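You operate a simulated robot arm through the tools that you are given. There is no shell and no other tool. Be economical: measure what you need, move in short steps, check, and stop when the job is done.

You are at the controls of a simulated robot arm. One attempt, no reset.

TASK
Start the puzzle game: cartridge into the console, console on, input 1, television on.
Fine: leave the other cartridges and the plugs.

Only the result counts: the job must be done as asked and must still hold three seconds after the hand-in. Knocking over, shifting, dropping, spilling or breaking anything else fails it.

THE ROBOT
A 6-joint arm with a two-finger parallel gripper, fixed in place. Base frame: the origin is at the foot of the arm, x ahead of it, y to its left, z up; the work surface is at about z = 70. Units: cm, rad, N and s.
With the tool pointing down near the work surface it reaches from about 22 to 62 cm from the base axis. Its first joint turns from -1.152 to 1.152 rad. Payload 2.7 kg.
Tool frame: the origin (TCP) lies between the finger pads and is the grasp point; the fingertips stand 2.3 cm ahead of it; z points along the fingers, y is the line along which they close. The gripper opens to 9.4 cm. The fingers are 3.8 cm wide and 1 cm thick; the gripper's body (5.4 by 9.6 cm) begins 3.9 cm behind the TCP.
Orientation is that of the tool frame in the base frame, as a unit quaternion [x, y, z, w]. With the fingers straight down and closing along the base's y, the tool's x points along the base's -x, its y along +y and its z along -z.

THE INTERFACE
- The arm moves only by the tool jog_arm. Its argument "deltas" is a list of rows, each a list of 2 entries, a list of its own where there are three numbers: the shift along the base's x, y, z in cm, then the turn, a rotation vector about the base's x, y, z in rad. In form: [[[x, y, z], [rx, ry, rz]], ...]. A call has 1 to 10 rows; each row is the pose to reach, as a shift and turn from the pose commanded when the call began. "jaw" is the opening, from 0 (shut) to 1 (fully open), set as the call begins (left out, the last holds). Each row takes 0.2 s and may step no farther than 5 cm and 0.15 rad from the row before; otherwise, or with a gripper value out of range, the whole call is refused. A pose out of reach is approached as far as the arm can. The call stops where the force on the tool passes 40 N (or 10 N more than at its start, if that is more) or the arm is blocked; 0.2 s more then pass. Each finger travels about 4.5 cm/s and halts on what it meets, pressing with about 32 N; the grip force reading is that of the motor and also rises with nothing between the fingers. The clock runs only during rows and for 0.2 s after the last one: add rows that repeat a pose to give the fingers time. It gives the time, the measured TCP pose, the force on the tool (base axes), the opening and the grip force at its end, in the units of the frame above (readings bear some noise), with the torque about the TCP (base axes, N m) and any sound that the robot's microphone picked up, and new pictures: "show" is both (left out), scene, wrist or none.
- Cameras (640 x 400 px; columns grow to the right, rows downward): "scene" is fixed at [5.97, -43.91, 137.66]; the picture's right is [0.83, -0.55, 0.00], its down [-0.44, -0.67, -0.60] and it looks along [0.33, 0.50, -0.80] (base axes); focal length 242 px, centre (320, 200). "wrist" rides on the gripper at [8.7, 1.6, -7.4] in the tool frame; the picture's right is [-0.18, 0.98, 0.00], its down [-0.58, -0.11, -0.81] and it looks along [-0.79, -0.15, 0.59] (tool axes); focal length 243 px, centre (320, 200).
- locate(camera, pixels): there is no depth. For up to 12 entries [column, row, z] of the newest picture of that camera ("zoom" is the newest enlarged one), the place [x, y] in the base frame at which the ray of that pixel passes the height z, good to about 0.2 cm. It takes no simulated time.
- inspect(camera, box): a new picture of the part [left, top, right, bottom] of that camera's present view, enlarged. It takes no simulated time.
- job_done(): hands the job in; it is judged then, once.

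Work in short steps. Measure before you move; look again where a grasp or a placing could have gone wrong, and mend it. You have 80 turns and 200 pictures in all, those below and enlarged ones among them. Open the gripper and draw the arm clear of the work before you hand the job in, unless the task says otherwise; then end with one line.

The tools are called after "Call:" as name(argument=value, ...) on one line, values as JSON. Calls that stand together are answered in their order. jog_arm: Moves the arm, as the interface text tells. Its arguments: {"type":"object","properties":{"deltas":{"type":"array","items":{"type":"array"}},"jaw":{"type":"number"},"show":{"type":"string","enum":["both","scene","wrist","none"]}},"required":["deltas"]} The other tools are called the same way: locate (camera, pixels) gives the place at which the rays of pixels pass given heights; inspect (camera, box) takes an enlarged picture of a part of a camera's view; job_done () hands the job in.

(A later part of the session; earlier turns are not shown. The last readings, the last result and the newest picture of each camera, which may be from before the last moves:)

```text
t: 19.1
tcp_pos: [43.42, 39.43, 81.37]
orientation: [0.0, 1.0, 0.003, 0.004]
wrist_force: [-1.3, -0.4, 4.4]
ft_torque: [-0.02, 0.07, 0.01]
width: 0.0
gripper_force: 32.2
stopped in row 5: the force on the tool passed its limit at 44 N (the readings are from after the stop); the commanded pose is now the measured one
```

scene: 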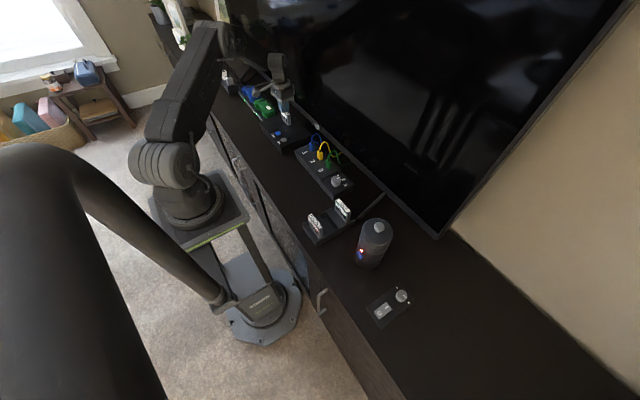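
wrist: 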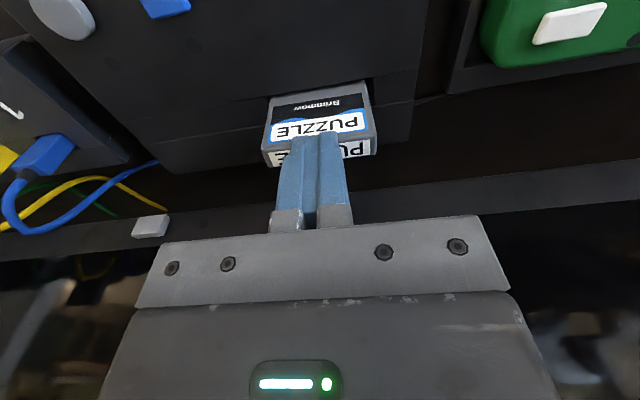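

It holds firm at 44 N: seated. Lift and move to view the ON button.

Call:
jog_arm(deltas=[[[0, 0, 3], [0, 0, 0]], [[-1, -1, 6], [0, 0, 0]], [[-4, -4.5, 7], [0, 0, 0]], [[-6.5, -8, 6], [0, 0, 0]], [[-6.8, -10.5, 3], [0, 0, 0]], [[-6.8, -10.5, 1.5], [0, 0, 0]], [[-6.8, -10.5, 1.5], [0, 0, 0]]])

Call:
inspect(camera="wrist", box=[220, 40, 480, 200])

Call:
inspect(camera="scene", box=[250, 90, 330, 154])

```text
t: 20.7
tcp_pos: [36.85, 28.97, 82.8]
orientation: [-0.001, 1.0, 0.003, 0.004]
wrist_force: [0.3, -0.2, -0.6]
ft_torque: [0.01, 0.0, -0.02]
width: 0.0
gripper_force: 32.2
```

scene: 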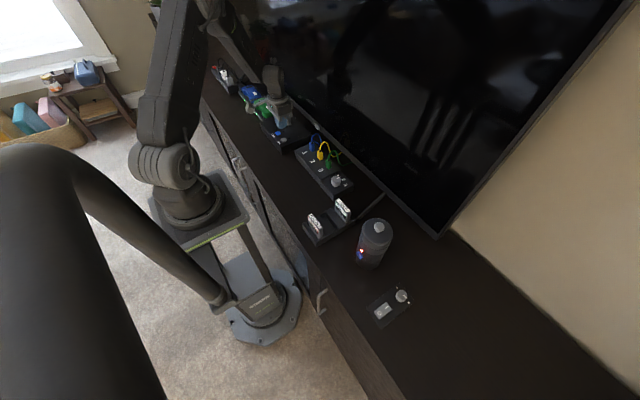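
wrist: 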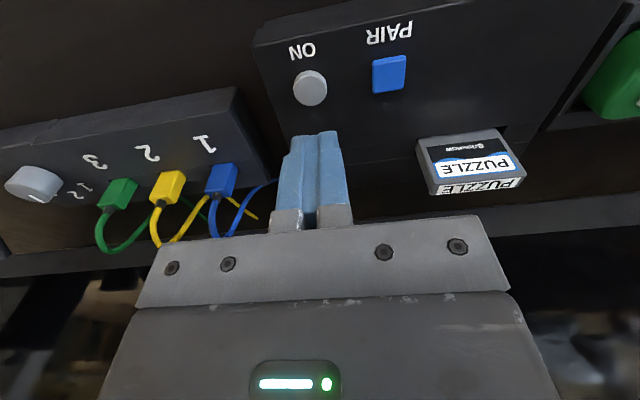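

```text
2.46 times, centred on (350, 120) of wrist
```

zoom: 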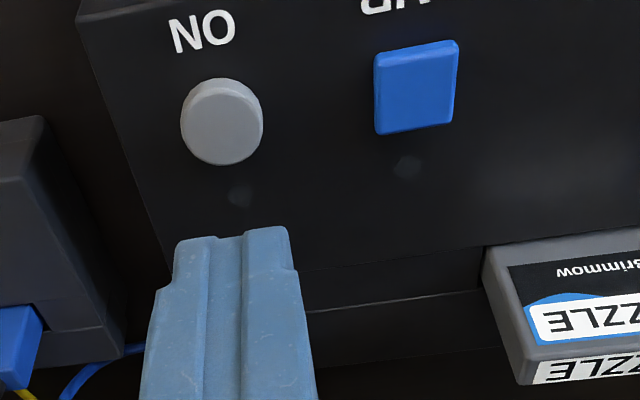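

```text
6.25 times, centred on (290, 122) of scene
```

zoom: 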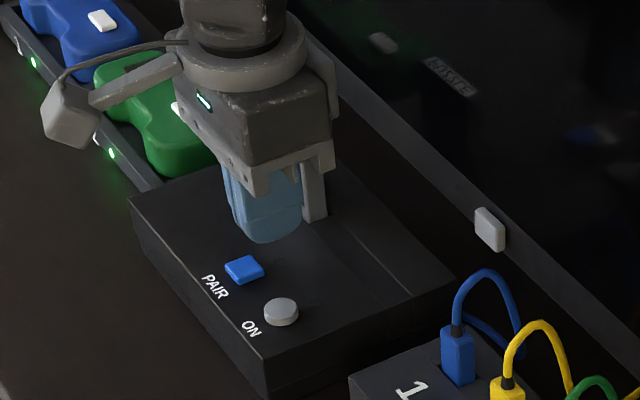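

ON button at wrist (310,87), a dim LED beside it. Locate precisely.

Call:
locate(camera="wrist", pixels=[[309.8, 87.5, 74.5], [309.8, 87.5, 75], [389, 74.5, 74.7], [317.5, 118, 74.4]])

Call:
locate(camera="zoom", pixels=[[281, 309, 74.5], [281, 309, 75]])

```text
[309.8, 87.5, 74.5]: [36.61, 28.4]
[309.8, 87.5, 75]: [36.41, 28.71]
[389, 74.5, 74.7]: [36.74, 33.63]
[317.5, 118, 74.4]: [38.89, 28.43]
```

```text
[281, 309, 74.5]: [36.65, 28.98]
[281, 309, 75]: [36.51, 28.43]
```

Button at ≈(36.5,28.6,74.8); PAIR is 5 cm away. Press with the closed fingertips in small steps.

Call:
jog_arm(deltas=[[[-0.3, -0.3, -2.5], [0, 0, 0]], [[-0.3, -0.3, -4.5], [0, 0, 0]], [[-0.3, -0.3, -5.2], [0, 0, 0]], [[-0.3, -0.3, -5.5], [0, 0, 0]], [[-0.3, -0.3, -5.7], [0, 0, 0]], [[-0.3, -0.3, -5.9], [0, 0, 0]], [[-0.3, -0.3, -6.1], [0, 0, 0]], [[-0.3, -0.3, -6.2], [0, 0, 0]]], show="none")

```text
t: 22.5
tcp_pos: [36.42, 28.65, 76.86]
orientation: [-0.001, 1.0, 0.003, 0.005]
wrist_force: [-2.8, -8.1, 37.0]
ft_torque: [-0.26, 0.52, 0.02]
width: 0.0
gripper_force: 32.2
heard: click
```

Heard a click. Retract and check the LED.

Call:
jog_arm(deltas=[[[0, 0, 2], [0, 0, 0]], [[0, 0, 6], [0, 0, 0]], [[0, 0, 6], [0, 0, 0]]])

Call:
inspect(camera="wrist", box=[220, 40, 480, 200])

Call:
inspect(camera="wrist", box=[0, 80, 260, 240])

```text
t: 23.3
tcp_pos: [36.27, 28.45, 82.82]
orientation: [-0.001, 1.0, 0.002, 0.003]
wrist_force: [-1.1, 0.0, -0.7]
ft_torque: [0.04, -0.01, 0.02]
width: 0.02
gripper_force: 32.5
```

scene: 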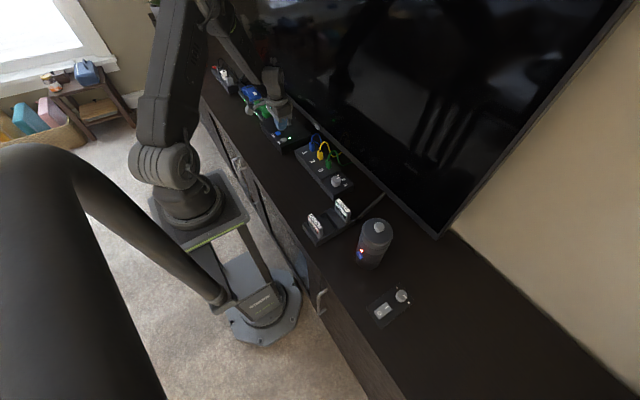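
wrist: 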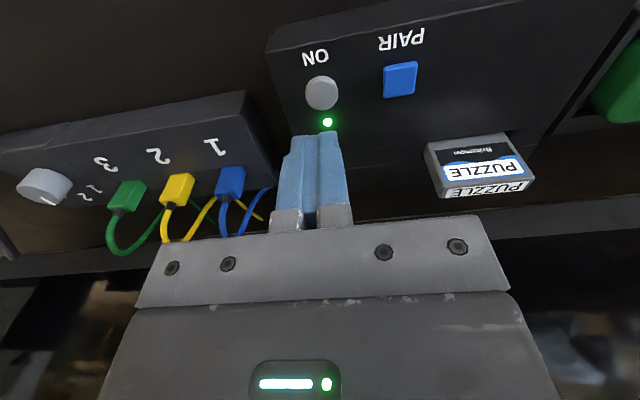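

```text
2.46 times, centred on (350, 120) of wrist
```

zoom: 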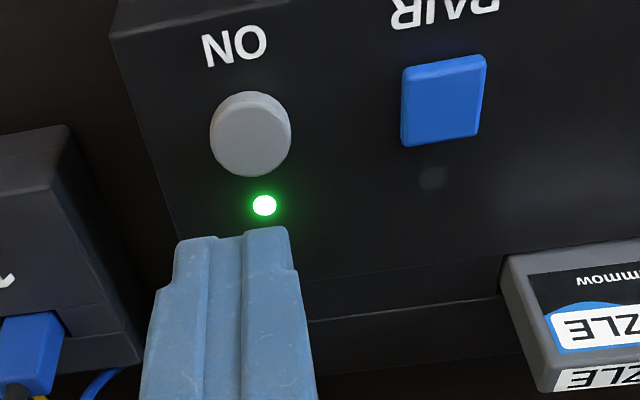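

```text
2.46 times, centred on (130, 160) of wrist
```

zoom: 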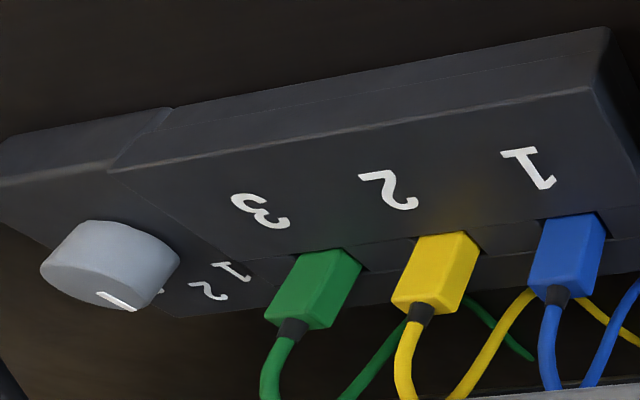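

Console LED is green. Next the selector knob near (41,0): move over there at height for a look.

Call:
jog_arm(deltas=[[[0, -2, 4], [0, 0, 0]], [[0, -6, 7], [0, 0, 0]], [[0, -11, 7], [0, 0, 0]], [[0, -16, 7], [0, 0, 0]], [[0, -20, 7], [0, 0, 0]], [[0, -24, 7], [0, 0, 0]], [[1, -28, 6], [0, 0, 0]], [[1, -28.5, 6], [0, 0, 0]], [[1, -28.5, 6], [0, 0, 0]]], jaw=1)

Call:
inspect(camera="wrist", box=[240, 20, 400, 120])

Call:
inspect(camera="scene", box=[310, 155, 370, 205])

```text
t: 25.3
tcp_pos: [37.16, 0.24, 88.6]
orientation: [-0.001, 1.0, 0.003, 0.004]
wrist_force: [-0.6, -1.2, -0.7]
ft_torque: [-0.02, -0.01, 0.02]
width: 9.44
gripper_force: 0.0
```

scene: 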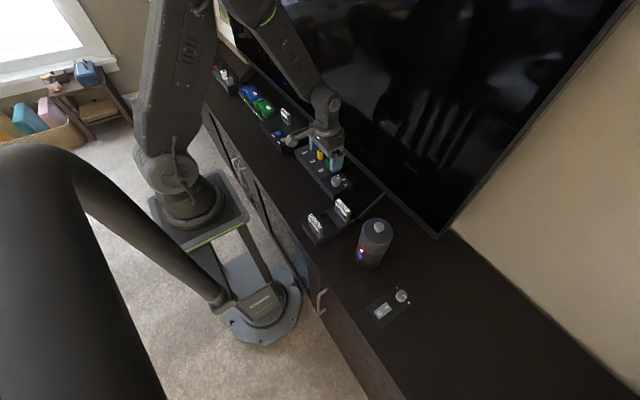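
wrist: 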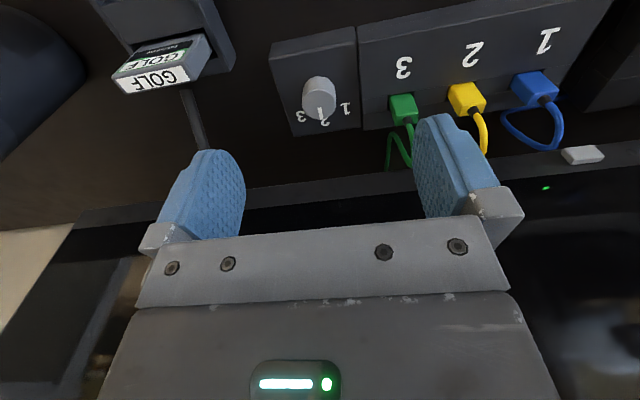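

```text
4.00 times, centred on (320, 70) of wrist
```

zoom: 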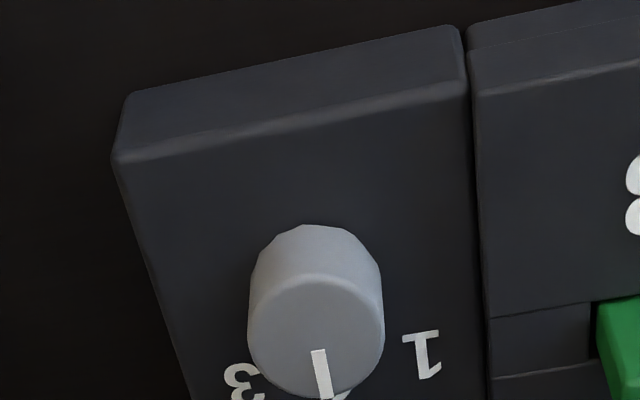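

```text
8.00 times, centred on (340, 180) of scene
```

zoom: 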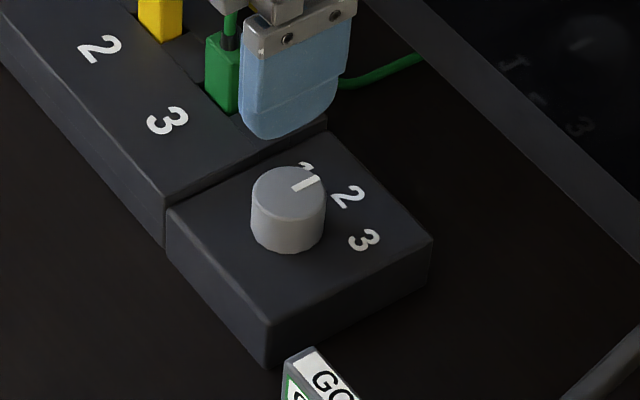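

Pointer is at 2 (+x); 1 lies toward +y, so I need a counter-clockwise (+rz) turn. Measure knob and label positions.

Call:
locate(camera="zoom", pixels=[[290, 193, 74.5], [290, 193, 75], [290, 193, 76], [348, 197, 73], [364, 239, 73], [307, 166, 73], [288, 248, 73], [251, 228, 73], [325, 225, 73], [430, 240, 73], [267, 325, 73]])

Call:
locate(camera="wrist", pixels=[[319, 103.7, 74.5], [319, 103.7, 75], [319, 103.7, 76], [346, 108, 73], [300, 116, 73], [325, 123, 73], [302.3, 96, 75], [336, 96, 75], [269, 60, 73], [357, 41, 73]])

```text
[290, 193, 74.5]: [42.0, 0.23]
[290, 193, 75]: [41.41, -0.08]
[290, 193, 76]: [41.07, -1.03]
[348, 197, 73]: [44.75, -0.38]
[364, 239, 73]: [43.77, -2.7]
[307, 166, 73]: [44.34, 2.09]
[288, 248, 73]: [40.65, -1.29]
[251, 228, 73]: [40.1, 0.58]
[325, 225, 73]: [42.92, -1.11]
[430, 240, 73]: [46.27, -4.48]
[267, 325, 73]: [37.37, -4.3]
```

```text
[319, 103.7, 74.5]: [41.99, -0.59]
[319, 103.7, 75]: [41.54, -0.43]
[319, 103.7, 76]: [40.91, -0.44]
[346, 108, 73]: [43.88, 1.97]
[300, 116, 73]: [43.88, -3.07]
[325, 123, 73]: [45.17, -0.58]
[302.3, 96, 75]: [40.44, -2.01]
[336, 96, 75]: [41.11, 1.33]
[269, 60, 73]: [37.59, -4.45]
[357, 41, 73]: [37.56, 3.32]
```

Knob ≈(41.35,−0.45), top z≈75.3; label 1 at +43° from label 2. Check the green plug/cable clearance.

Call:
inspect(camera="wrist", box=[340, 60, 500, 180])

Call:
locate(camera="scene", pixels=[[328.5, 159.4, 76], [328.5, 159.4, 77], [328.5, 159.4, 78], [327, 165, 76]])

Call:
locate(camera="wrist", pixels=[[405, 121, 76], [405, 121, 77], [405, 121, 78], [388, 168, 72], [388, 168, 76], [418, 122, 76]])

```text
3.33 times, centred on (420, 120) of wrist
```

zoom: 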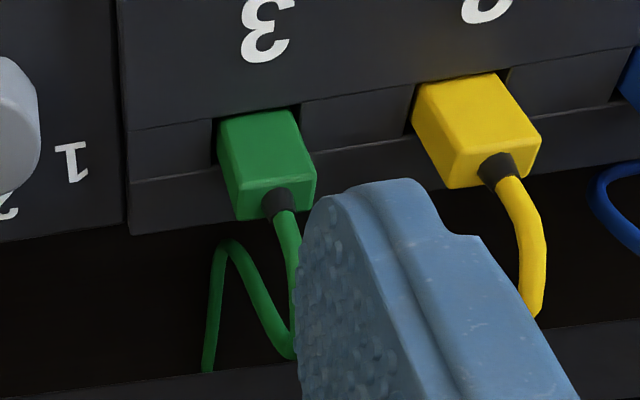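

```text
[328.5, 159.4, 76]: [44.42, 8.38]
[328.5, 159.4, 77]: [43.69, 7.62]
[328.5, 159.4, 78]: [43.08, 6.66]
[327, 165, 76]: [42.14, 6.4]
```

```text
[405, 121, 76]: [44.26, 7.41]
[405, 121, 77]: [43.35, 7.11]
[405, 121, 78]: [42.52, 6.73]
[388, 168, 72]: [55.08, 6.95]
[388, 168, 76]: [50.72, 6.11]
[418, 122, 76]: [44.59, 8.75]
```

Plug is at y≥5.5: clear. Move over the knob with jaws 0.55, stopping at TCP z≈79.5 to verify.

Call:
jog_arm(deltas=[[[2, -0.3, -1], [0, 0, 0]], [[4.1, -0.6, -3], [0, 0, 0]], [[4.1, -0.7, -6], [0, 0, 0]], [[4.1, -0.7, -9], [0, 0, 0]], [[4.1, -0.7, -9], [0, 0, 0]]], jaw=0.55)

Call:
inspect(camera="wrist", box=[220, 60, 420, 220])

Call:
inspect(camera="scene", box=[310, 145, 370, 205])

```text
t: 26.5
tcp_pos: [41.09, -0.56, 79.44]
orientation: [-0.001, 1.0, 0.003, 0.004]
wrist_force: [0.6, 0.2, -0.2]
ft_torque: [0.03, 0.01, 0.0]
width: 5.16
gripper_force: 0.1
```

scene: 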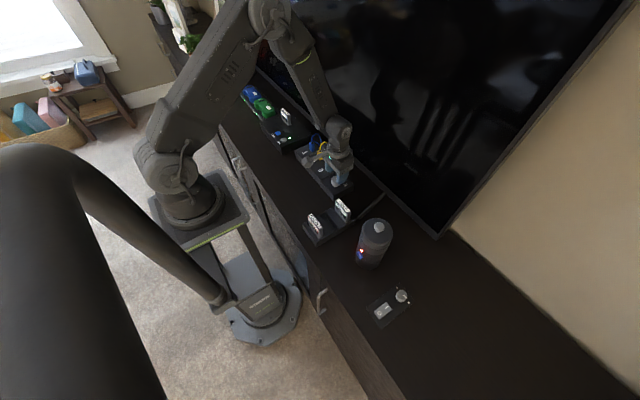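
wrist: 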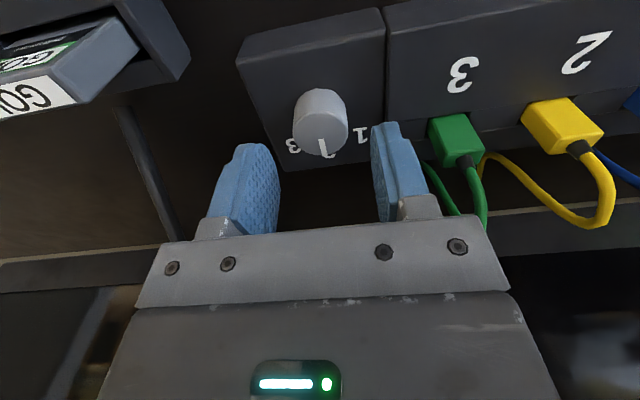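

```text
2.50 times, centred on (320, 140) of wrist
```

zoom: 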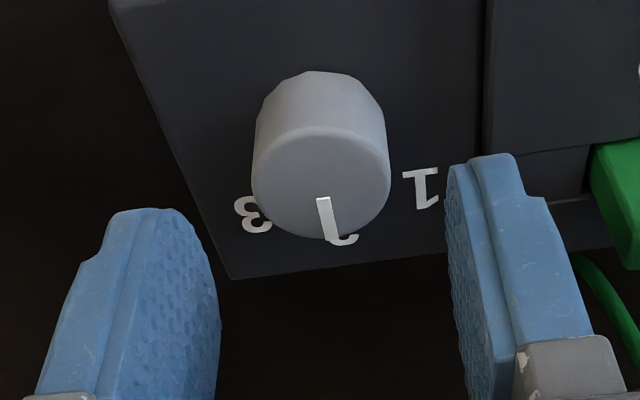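

```text
6.67 times, centred on (340, 175) of scene
```

zoom: 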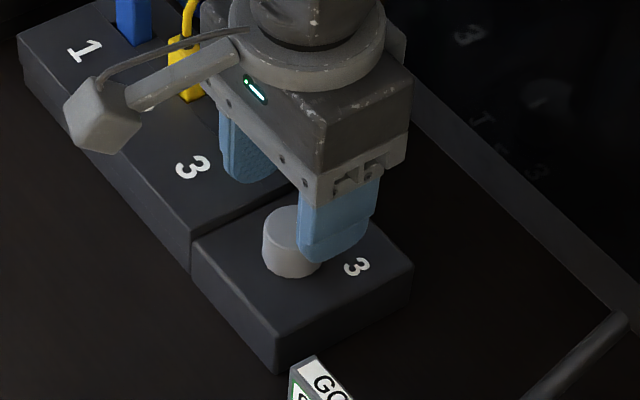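

Call:
locate(camera="wrist", pixels=[[320, 133, 75], [320, 133, 75.5], [293, 130, 75], [348, 124, 75], [360, 136, 73], [294, 146, 73]])

```text
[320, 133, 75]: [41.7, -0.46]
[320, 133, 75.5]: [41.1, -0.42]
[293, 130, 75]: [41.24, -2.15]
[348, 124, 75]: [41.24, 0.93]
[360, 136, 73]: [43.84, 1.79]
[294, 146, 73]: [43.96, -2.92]
```

Knob centre ≈(41.35,−0.55). Descend to TCP z≈75.9 and close on it.

Call:
jog_arm(deltas=[[[0.15, 0, -1.5], [0, 0, 0]], [[0.15, 0, -2.8], [0, 0, 0]], [[0.15, 0, -3.5], [0, 0, 0]], [[0.15, 0, -3.5], [0, 0, 0]]], show="none")

Call:
jog_arm(deltas=[[[0, 0, 0], [0, 0, 0]], [[0, 0, 0], [0, 0, 0]], [[0, 0, 0], [0, 0, 0]], [[0, 0, 0], [0, 0, 0]]], jaw=0.25, show="wrist")

```text
t: 27.5
tcp_pos: [41.47, -0.79, 76.18]
orientation: [-0.001, 1.0, 0.002, 0.003]
wrist_force: [-0.4, 0.1, -0.2]
ft_torque: [0.0, 0.03, -0.03]
width: 5.17
gripper_force: 0.0
```

```text
t: 28.5
tcp_pos: [41.32, -0.55, 76.31]
orientation: [-0.002, 1.0, 0.002, 0.004]
wrist_force: [-1.7, 35.5, -4.1]
ft_torque: [0.07, 0.05, -0.05]
width: 3.17
gripper_force: 45.0
```

wrist: 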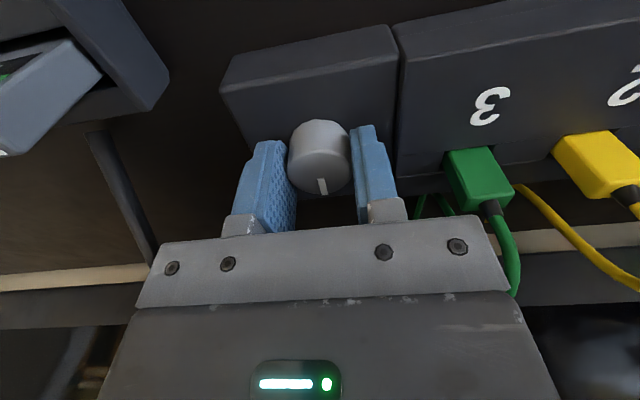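

Lateral +35 N: only the +y finger presses. Shift +y 0.25 to centre the grip.

Call:
jog_arm(deltas=[[[0, 0.1, 0], [0, 0, 0]], [[0, 0.2, 0], [0, 0, 0]], [[0, 0.2, 0], [0, 0, 0]]], show="wrist")

Call:
inspect(camera="wrist", box=[240, 80, 400, 200])

```text
t: 29.3
tcp_pos: [41.45, -0.37, 76.24]
orientation: [-0.001, 1.0, 0.003, 0.003]
wrist_force: [-16.5, 20.6, 25.7]
ft_torque: [-0.31, -0.3, -0.03]
width: 3.19
gripper_force: 44.9
```

wrist: 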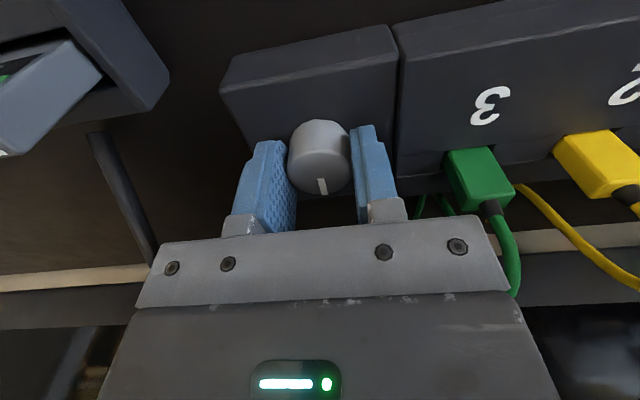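

```text
3.33 times, centred on (320, 140) of wrist
```

zoom: 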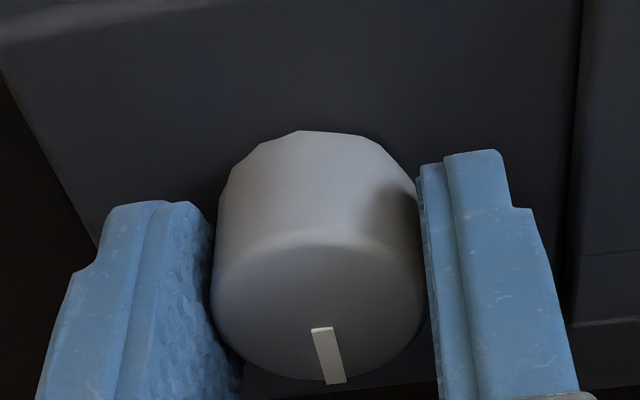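

Both pads touch but residual forces remain. Re-open slightly and read the free-state forces.

Call:
jog_arm(deltas=[[[0, 0, 0], [0, 0, 0]], [[0, 0, 0], [0, 0, 0]]], jaw=0.42, show="wrist")

Call:
inspect(camera="wrist", box=[240, 80, 400, 200])

Call:
inspect(camera="scene", box=[310, 145, 370, 205])

```text
t: 29.9
tcp_pos: [41.5, -0.6, 76.15]
orientation: [-0.001, 1.0, 0.002, 0.004]
wrist_force: [-0.2, -0.1, 0.1]
ft_torque: [0.0, -0.02, -0.01]
width: 3.95
gripper_force: 0.1
```

wrist: 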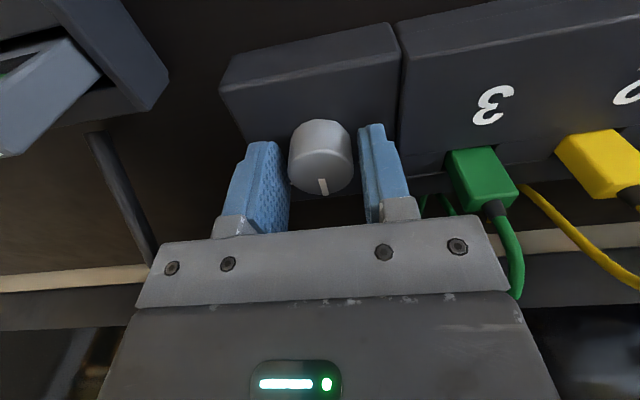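

```text
3.33 times, centred on (320, 140) of wrist
```

zoom: 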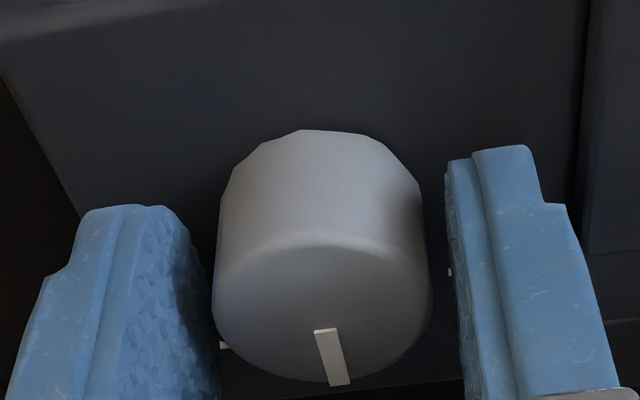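

```text
6.67 times, centred on (340, 175) of scene
```

zoom: 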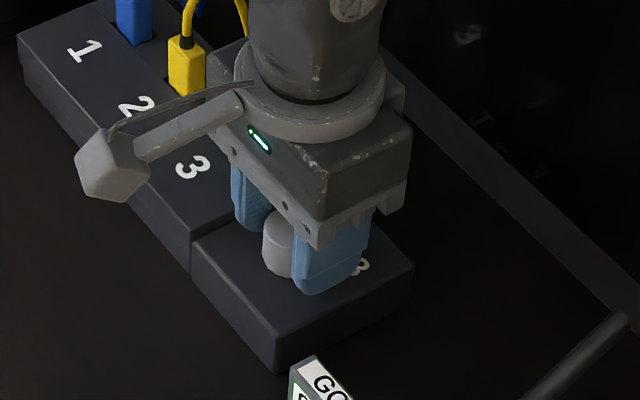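

Free forces are zero; the residual implied ≈0.25 cm more in +y. Shift, then close again lightly.

Call:
jog_arm(deltas=[[[-0.1, 0.25, 0], [0, 0, 0]], [[-0.1, 0.25, 0], [0, 0, 0]]], show="none")

Call:
jog_arm(deltas=[[[0, 0, 0], [0, 0, 0]], [[0, 0, 0], [0, 0, 0]], [[0, 0, 0], [0, 0, 0]]], jaw=0.28, show="none")

```text
t: 30.5
tcp_pos: [41.42, -0.1, 76.21]
orientation: [-0.001, 1.0, 0.003, 0.003]
wrist_force: [0.5, -0.2, -0.6]
ft_torque: [0.05, -0.03, 0.01]
width: 3.95
gripper_force: 0.0
```

```text
t: 31.3
tcp_pos: [41.37, -0.29, 76.08]
orientation: [0.0, 1.0, 0.003, 0.004]
wrist_force: [-0.1, -21.4, 1.6]
ft_torque: [-0.5, -0.13, 0.02]
width: 3.6
gripper_force: 10.8
```

Now the −y finger presses (−21 N), so overshoot: shift back 0.13 and wait.

Call:
jog_arm(deltas=[[[0, -0.07, 0], [0, 0, 0]], [[0, -0.13, 0], [0, 0, 0]], [[0, -0.13, 0], [0, 0, 0]]], show="none")

```text
t: 32.1
tcp_pos: [41.37, -0.29, 76.09]
orientation: [-0.001, 1.0, 0.003, 0.004]
wrist_force: [-0.3, -19.4, 4.2]
ft_torque: [-0.49, 0.16, 0.04]
width: 3.53
gripper_force: 9.7
```

Call:
inspect(camera="wrist", box=[240, 80, 400, 200])

Call:
inspect(camera="scene", box=[310, 145, 370, 205])

```text
3.33 times, centred on (320, 140) of wrist
```

zoom: 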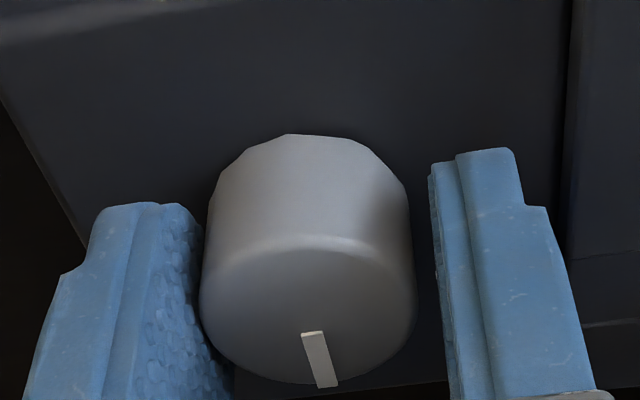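

```text
6.67 times, centred on (340, 175) of scene
```

zoom: 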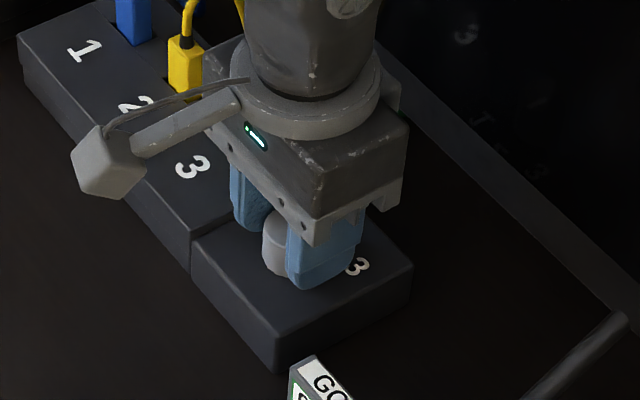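

−y finger touches, +y finger has a small gap. Shift −y another 0.2.

Call:
jog_arm(deltas=[[[0, -0.1, 0], [0, 0, 0]], [[0, -0.2, 0], [0, 0, 0]], [[0, -0.2, 0], [0, 0, 0]], [[0, -0.2, 0], [0, 0, 0]]], show="none")

```text
t: 33.1
tcp_pos: [41.33, -0.48, 76.23]
orientation: [0.0, 1.0, 0.002, 0.005]
wrist_force: [-0.4, -13.6, -6.2]
ft_torque: [-0.2, 0.01, -0.03]
width: 3.22
gripper_force: 6.6
```

Nearly centred. Shift −0.1 more and tighten.

Call:
jog_arm(deltas=[[[0, -0.1, 0], [0, 0, 0]], [[0, -0.1, 0], [0, 0, 0]], [[0, -0.1, 0], [0, 0, 0]]], jaw=0.2, show="none")

```text
t: 33.9
tcp_pos: [41.45, -0.46, 76.23]
orientation: [-0.002, 1.0, 0.003, 0.005]
wrist_force: [3.4, 13.4, -15.6]
ft_torque: [-0.39, 0.34, 0.0]
width: 3.18
gripper_force: 44.8
```

Gripped. Rotate +0.3 rad first and check.

Call:
jog_arm(deltas=[[[0, 0, 0], [0, 0, 0.1]], [[0, 0, 0], [0, 0, 0.2]], [[0, 0, 0], [0, 0, 0.3]]], show="wrist")

```text
t: 34.7
tcp_pos: [41.44, -0.63, 76.25]
orientation: [-0.151, 0.988, 0.004, 0.003]
wrist_force: [-4.2, 27.0, -13.7]
ft_torque: [0.01, -1.35, 0.0]
width: 3.18
gripper_force: 44.6
```

wrist: 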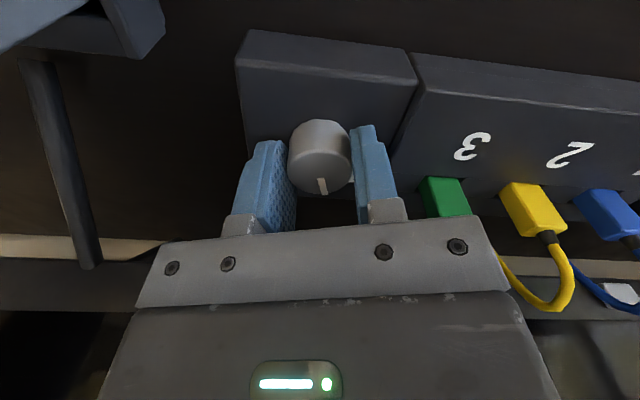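

The knob turns with the hand. Continue to +0.78 total, with +0.1 y to relieve the side load.

Call:
jog_arm(deltas=[[[0, 0.1, 0], [0, 0, 0.1]], [[0, 0.15, 0], [0, 0, 0.2]], [[0, 0.15, 0], [0, 0, 0.3]], [[0, 0.15, 0], [0, 0, 0.4]], [[0, 0.15, 0], [0, 0, 0.49]], [[0, 0.15, 0], [0, 0, 0.49]]])

Call:
inspect(camera="wrist", box=[240, 80, 400, 200])

```text
t: 36.1
tcp_pos: [41.32, -0.43, 76.28]
orientation: [-0.385, 0.923, 0.005, 0.001]
wrist_force: [-12.3, -5.8, -0.7]
ft_torque: [-0.87, 0.1, -0.11]
width: 3.21
gripper_force: 44.9
```

scene: 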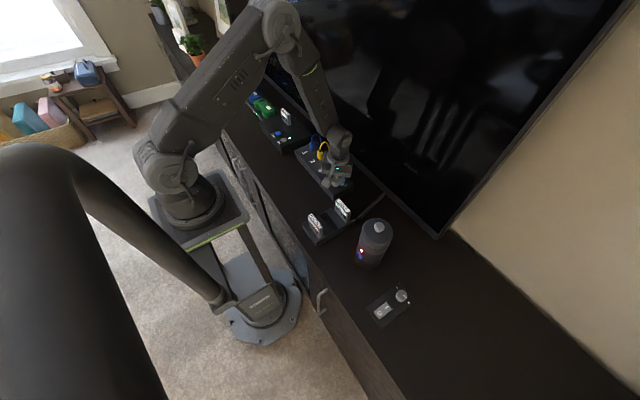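
wrist: 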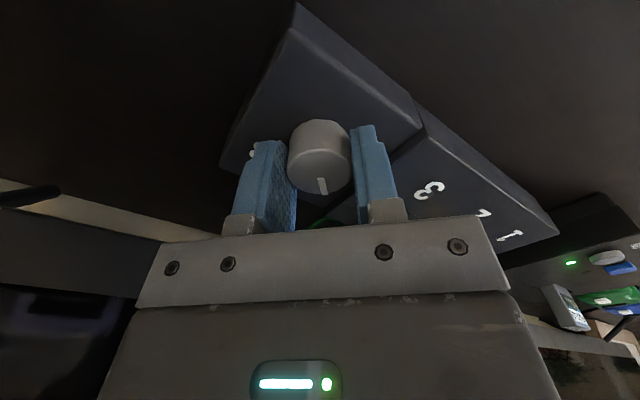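

```text
3.33 times, centred on (320, 140) of wrist
```

zoom: 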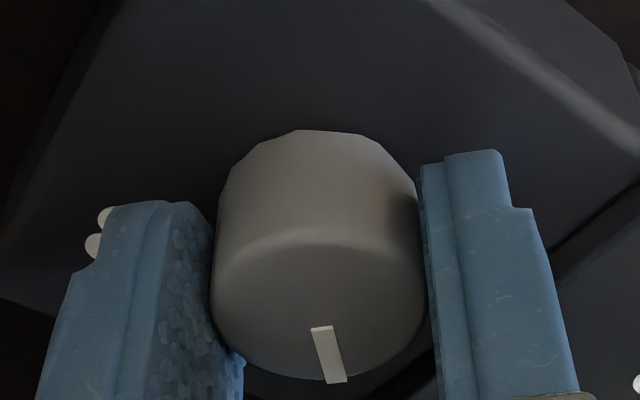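

Turned 0.79 rad. Open, lift straight up and look.

Call:
jog_arm(deltas=[[[0, 0, 0], [0, 0, 0]], [[0, 0, 0], [0, 0, 0]], [[0, 0, 0], [0, 0, 0]]], jaw=0.5, show="none")

Call:
jog_arm(deltas=[[[0, 0, 2], [0, 0, 0]], [[0, 0, 5], [0, 0, 0]], [[-2, 0, 9], [0, 0, -0.13]], [[-4, 0, 12], [0, 0, -0.26]], [[-4, 0, 12], [0, 0, -0.39]], [[-4, 0, 12], [0, 0, -0.52]], [[-4, 0, 12], [0, 0, -0.66]], [[-4, 0, 12], [0, 0, -0.79]], [[-4, 0, 12], [0, 0, -0.79]]])

Call:
inspect(camera="wrist", box=[240, 40, 400, 140])

Call:
inspect(camera="scene", box=[310, 145, 370, 205])

```text
t: 36.9
tcp_pos: [41.49, -0.39, 76.2]
orientation: [-0.385, 0.923, 0.003, 0.004]
wrist_force: [0.0, -0.5, -0.2]
ft_torque: [0.02, -0.01, -0.02]
width: 4.7
gripper_force: 0.0
```

```text
t: 38.9
tcp_pos: [37.53, -0.37, 88.21]
orientation: [0.0, 1.0, 0.002, 0.004]
wrist_force: [0.3, 0.3, 0.1]
ft_torque: [0.03, -0.03, -0.02]
width: 4.71
gripper_force: 0.0
```

scene: 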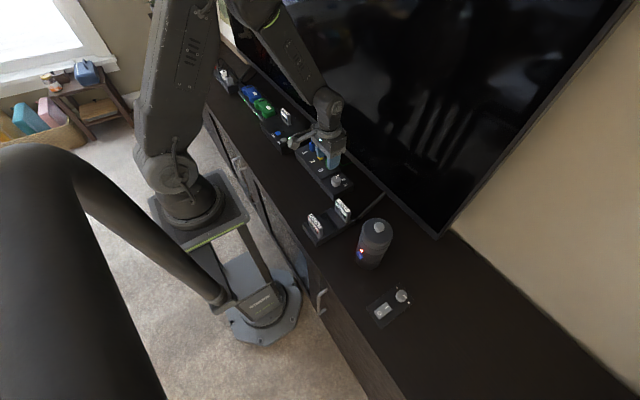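
wrist: 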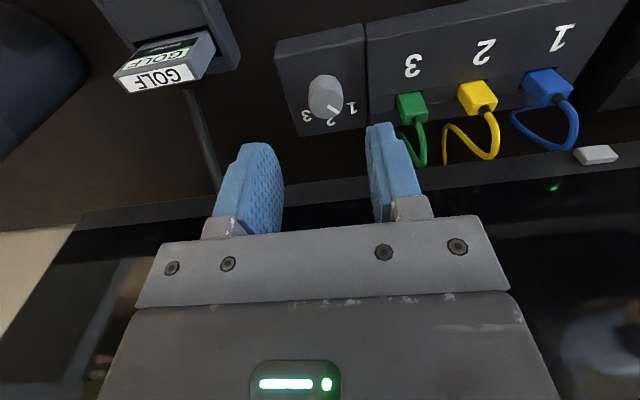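

```text
4.00 times, centred on (320, 90) of wrist
```

zoom: 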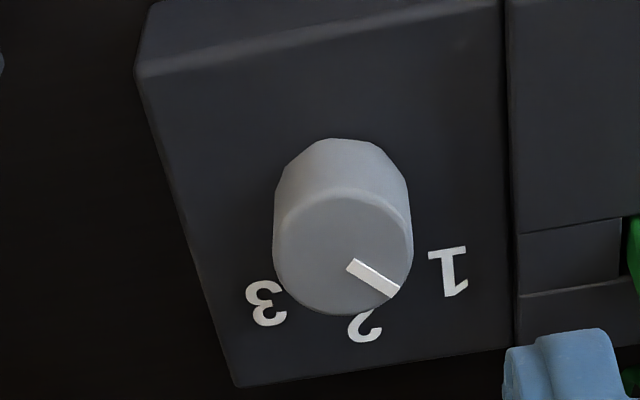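

```text
6.67 times, centred on (340, 175) of scene
```

zoom: 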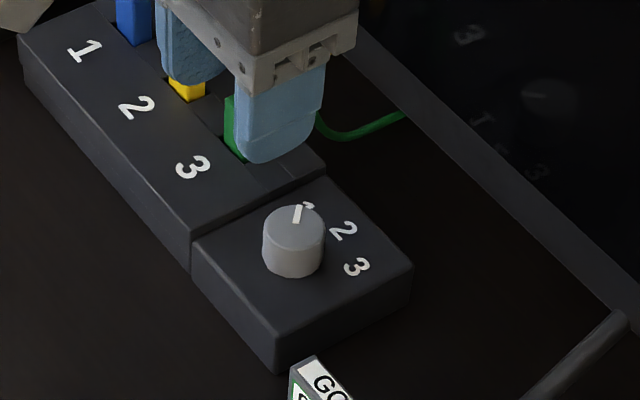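

Pointer has turned toward 1. Measure its exact angle.

Call:
locate(camera="wrist", pixels=[[328, 106.5, 75.2], [338.25, 112.75, 75.2], [325.75, 102.5, 75.2], [352, 107.75, 73], [331.25, 121.5, 73], [306.5, 116, 73]])

Call:
locate(camera="zoom", pixels=[[303, 206, 75.2], [297, 222, 75.2], [294, 228, 75.2], [309, 206, 73], [343, 232, 73], [356, 267, 73]])

```text
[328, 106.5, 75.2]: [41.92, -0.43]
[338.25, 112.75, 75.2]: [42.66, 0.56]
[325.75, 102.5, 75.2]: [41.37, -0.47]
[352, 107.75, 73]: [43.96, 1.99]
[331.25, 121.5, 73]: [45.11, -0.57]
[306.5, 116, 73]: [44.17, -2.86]
```

```text
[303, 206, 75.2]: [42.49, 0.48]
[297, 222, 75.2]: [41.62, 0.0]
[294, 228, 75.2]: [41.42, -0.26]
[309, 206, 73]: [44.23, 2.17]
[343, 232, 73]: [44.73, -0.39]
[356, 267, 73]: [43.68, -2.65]
```

Pointer ≈ +40° toward 1, consistent with a 45° turn. Next the TV button near (49,23.6,79): move in front for a look, jaws closed.

Call:
jog_arm(deltas=[[[-1, 4.5, 1], [0, 0, 0]], [[-2, 9, 1], [0, 0, 0]], [[-2, 13.5, 1], [0, 0, 0]], [[-2, 18, 1], [0, 0, 0]], [[-2, 22.5, 1], [0, 0, 0]], [[-2, 24, 1], [0, 0, 0]], [[-2, 24, 1], [0, 0, 0]]], jaw=0)

Call:
inspect(camera="wrist", box=[240, 80, 440, 205])

Call:
inspect(camera="scene", box=[290, 105, 350, 145])

```text
t: 40.5
tcp_pos: [35.35, 23.72, 89.07]
orientation: [-0.001, 1.0, 0.003, 0.003]
wrist_force: [-0.1, -1.1, 0.8]
ft_torque: [0.03, 0.0, -0.02]
width: 0.0
gripper_force: 31.7
```

scene: 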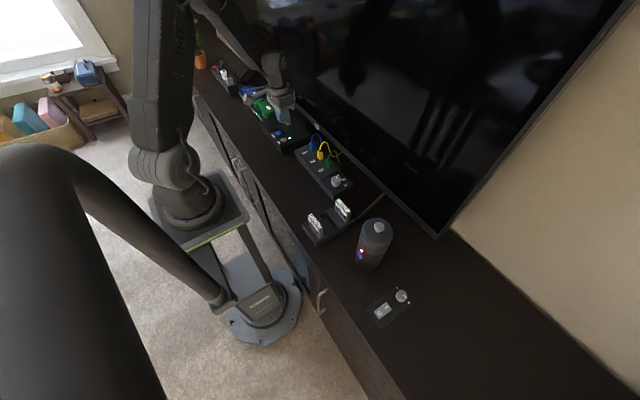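
wrist: 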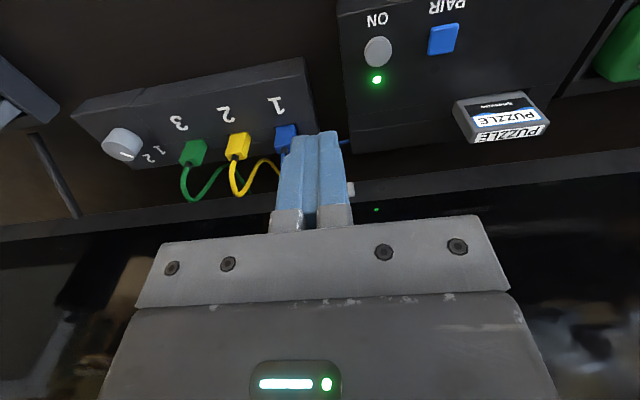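

```text
3.20 times, centred on (340, 142) of wrist
```

zoom: 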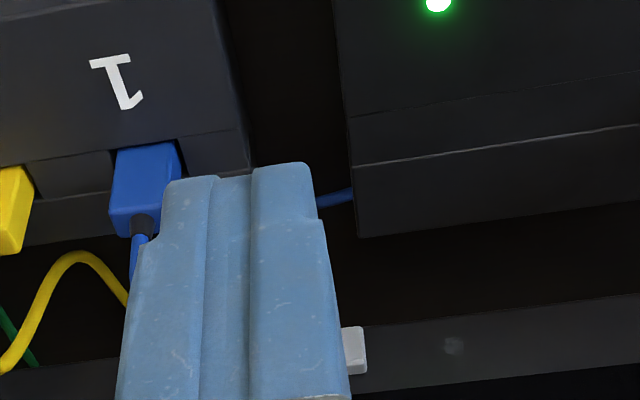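

```text
10.00 times, centred on (320, 125) of scene
```

zoom: 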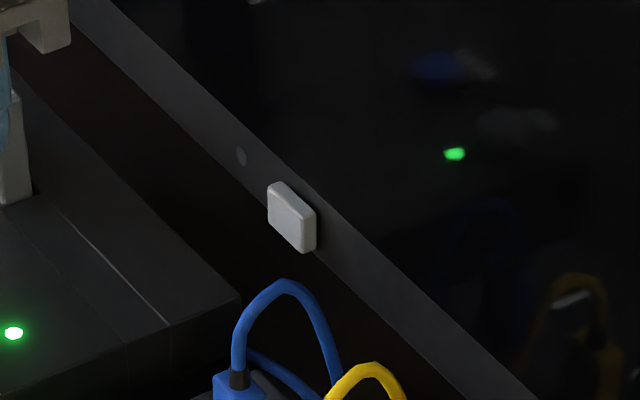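

The fingers hide the button; shift +6 in y for a clear view of it and the blue cable.

Call:
jog_arm(deltas=[[[0, 3, -1], [0, 0, 0]], [[0, 6, -2], [0, 0, 0]], [[0, 6, -2], [0, 0, 0]]], show="wrist")

Call:
inspect(camera="wrist", box=[160, 100, 320, 225])

```text
t: 41.3
tcp_pos: [35.33, 29.88, 87.52]
orientation: [-0.001, 1.0, 0.002, 0.005]
wrist_force: [-0.2, -0.1, 0.7]
ft_torque: [0.01, -0.01, 0.02]
width: 0.01
gripper_force: 32.2
```

wrist: 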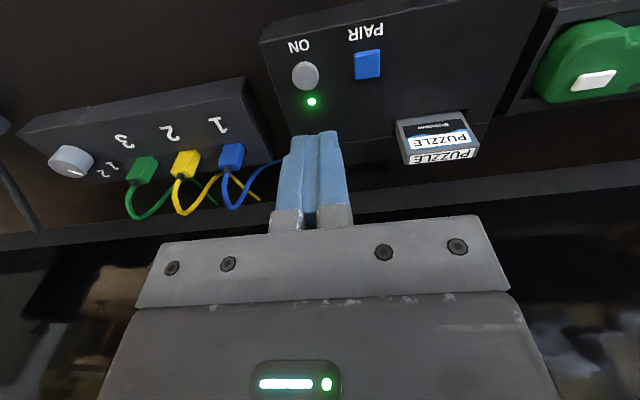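

```text
3.20 times, centred on (240, 162) of wrist
```

zoom: 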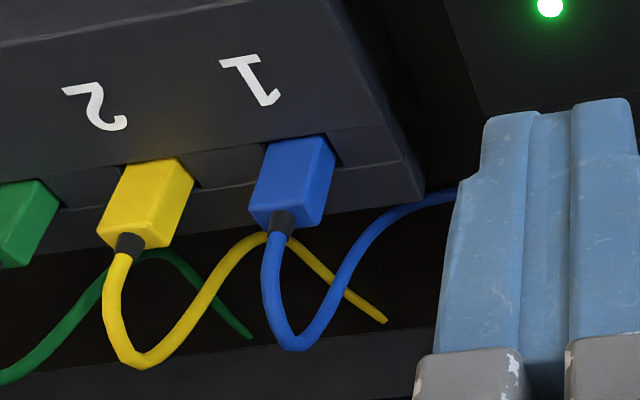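

Still hidden; go the other way, to y≈19.

Call:
jog_arm(deltas=[[[0, -4.5, 1], [0, 0, 0]], [[0, -9, 1], [0, 0, 0]], [[0, -11, 0], [0, 0, 0]], [[0, -11, 0], [0, 0, 0]]], show="wrist")

Call:
inspect(camera="wrist", box=[300, 100, 460, 225])

```text
t: 42.3
tcp_pos: [35.44, 18.82, 87.49]
orientation: [-0.002, 1.0, 0.002, 0.005]
wrist_force: [-0.3, -0.4, 0.9]
ft_torque: [0.0, -0.02, 0.03]
width: 0.02
gripper_force: 32.0
```

wrist: 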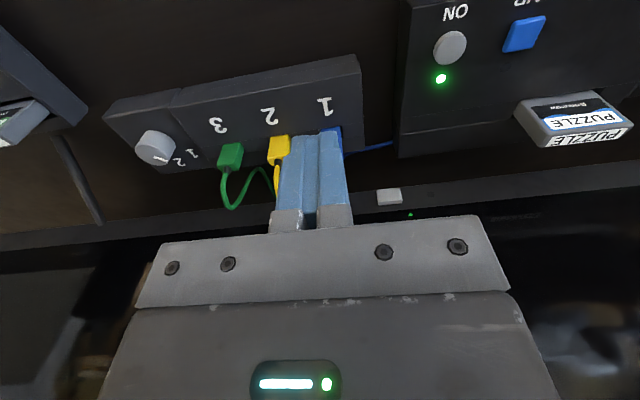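

```text
3.20 times, centred on (380, 162) of wrist
```

zoom: 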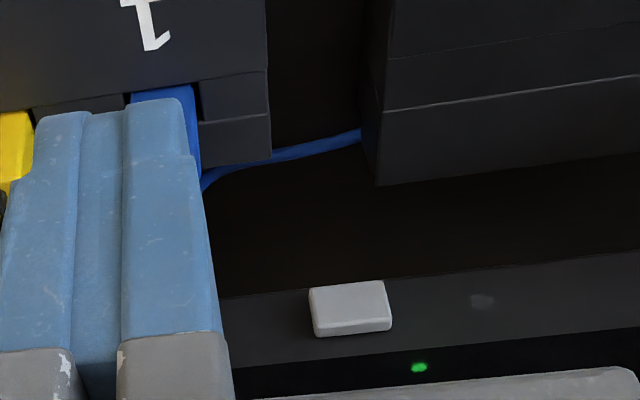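

Button is clear now at wrist (389,194). Triangulate face centre and edges.

Call:
locate(camera="wrist", pixels=[[389.4, 194.5, 78], [389.4, 194.5, 79], [389.4, 194.5, 80], [389.4, 194.5, 81], [377.5, 189, 78.5], [401, 198, 78.5], [388.7, 189, 78], [390, 200.5, 80], [430, 189, 78], [430, 211, 80]])

Call:
locate(camera="scene", pixels=[[316.65, 127.05, 78], [316.65, 127.05, 79], [316.65, 127.05, 80], [316.65, 127.05, 81], [314.8, 124, 79.5], [318.4, 130.2, 78.5], [325, 133, 80], [335, 149, 78]])

```text
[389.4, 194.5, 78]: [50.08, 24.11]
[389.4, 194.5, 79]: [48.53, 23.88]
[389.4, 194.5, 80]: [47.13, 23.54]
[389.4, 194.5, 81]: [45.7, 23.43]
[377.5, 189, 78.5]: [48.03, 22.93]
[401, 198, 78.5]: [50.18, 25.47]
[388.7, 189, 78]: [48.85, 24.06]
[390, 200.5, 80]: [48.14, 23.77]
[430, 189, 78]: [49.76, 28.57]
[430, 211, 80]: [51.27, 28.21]
```

```text
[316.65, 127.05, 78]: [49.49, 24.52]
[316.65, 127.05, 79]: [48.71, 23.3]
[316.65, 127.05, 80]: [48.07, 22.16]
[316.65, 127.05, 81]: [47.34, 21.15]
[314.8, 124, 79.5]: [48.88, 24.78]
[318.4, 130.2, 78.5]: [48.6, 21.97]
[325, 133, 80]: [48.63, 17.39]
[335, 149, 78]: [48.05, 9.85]
```

Face centre ≈(48.9,23.8,78.75), facing −x. I'll tilt the tool 0.6 rad (about −y) so the fingertips lead, at height, clear of the blue cable (y≤20).

Call:
jog_arm(deltas=[[[0, 3, 1], [0, 0, 0]], [[0, 5.4, 1], [0, -0.15, 0]], [[0, 5.4, 1], [0, -0.3, 0]], [[1, 5.4, 1], [0, -0.45, 0]], [[3, 5.4, 1], [0, -0.6, 0]], [[3, 5.4, 1], [0, -0.6, 0]]])

Call:
inspect(camera="scene", box=[260, 80, 340, 144])

```text
t: 43.7
tcp_pos: [38.38, 24.02, 88.21]
orientation: [0.0, 0.954, 0.002, 0.299]
wrist_force: [0.3, 0.2, -0.6]
ft_torque: [-0.01, 0.0, 0.01]
width: 0.02
gripper_force: 31.9
```

scene: 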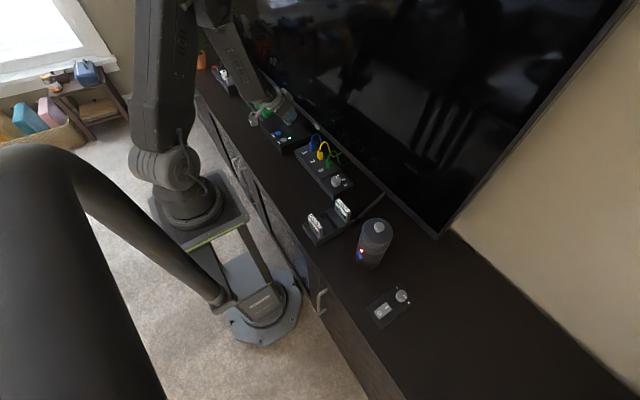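
wrist: 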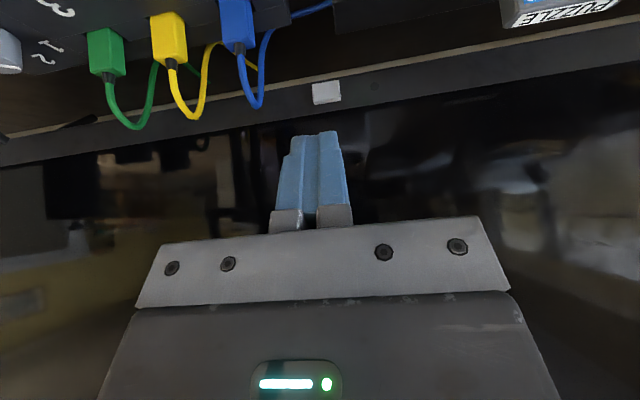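

```text
6.25 times, centred on (300, 112) of scene
```

zoom: 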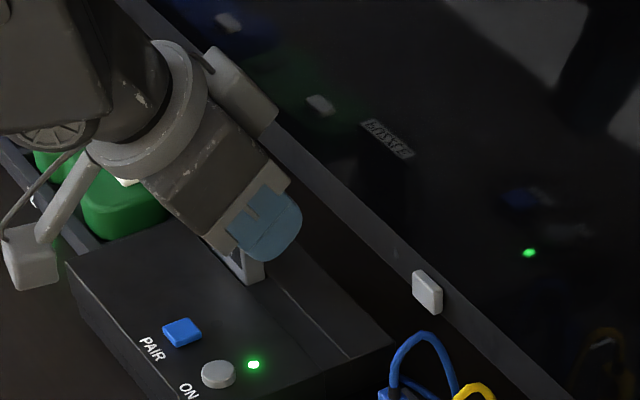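

Button seen at wrist (326,93). Confirm its position, then approach.

Call:
locate(camera="wrist", pixels=[[326, 91, 78.4], [326, 91, 78.75], [326, 91, 79.2], [312, 94, 78.75], [340, 90, 78.75], [252, 106, 80]])

Call:
jog_arm(deltas=[[[2, 0.1, -3], [0, 0, 0]], [[4, 0.1, -6], [0, 0, 0]], [[5, 0.1, -8.9], [0, 0, 0]], [[5, 0.1, -8.9], [0, 0, 0]]])

Call:
inspect(camera="scene", box=[280, 90, 340, 138])

Call:
inspect(camera="wrist", box=[220, 40, 420, 200])

```text
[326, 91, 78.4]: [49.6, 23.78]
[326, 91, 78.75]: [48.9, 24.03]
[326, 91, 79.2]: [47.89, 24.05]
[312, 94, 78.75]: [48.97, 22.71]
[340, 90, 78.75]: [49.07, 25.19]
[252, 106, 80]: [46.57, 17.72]
```

```text
t: 44.7
tcp_pos: [43.36, 24.12, 79.49]
orientation: [-0.002, 0.954, 0.003, 0.3]
wrist_force: [-0.3, 0.0, -0.7]
ft_torque: [0.03, -0.02, 0.01]
width: 0.0
gripper_force: 31.4
```

scene: 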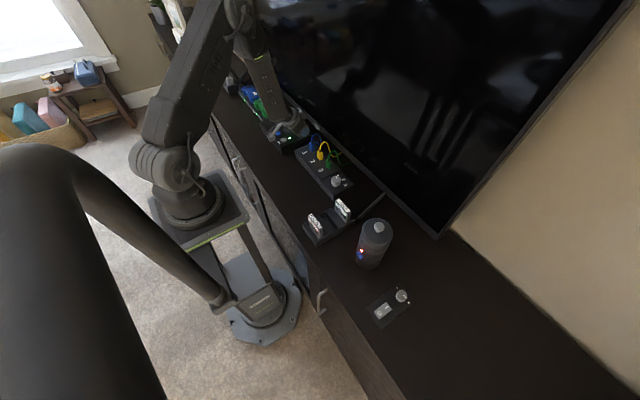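
wrist: 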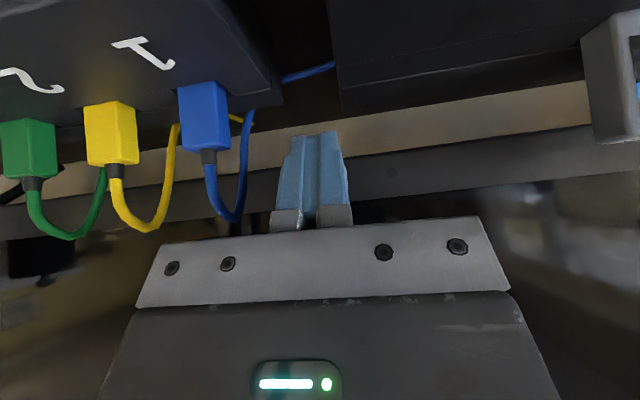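

```text
8.33 times, centred on (310, 114) of scene
```

zoom: 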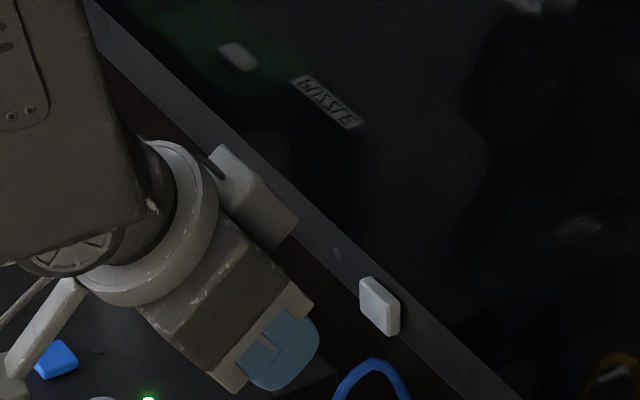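

```text
2.50 times, centred on (320, 120) of wrist
```

zoom: 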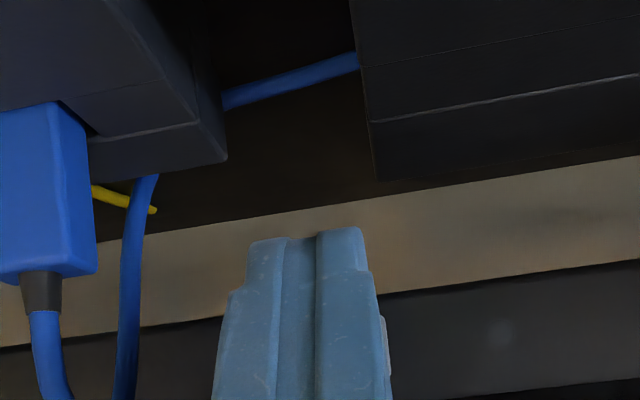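

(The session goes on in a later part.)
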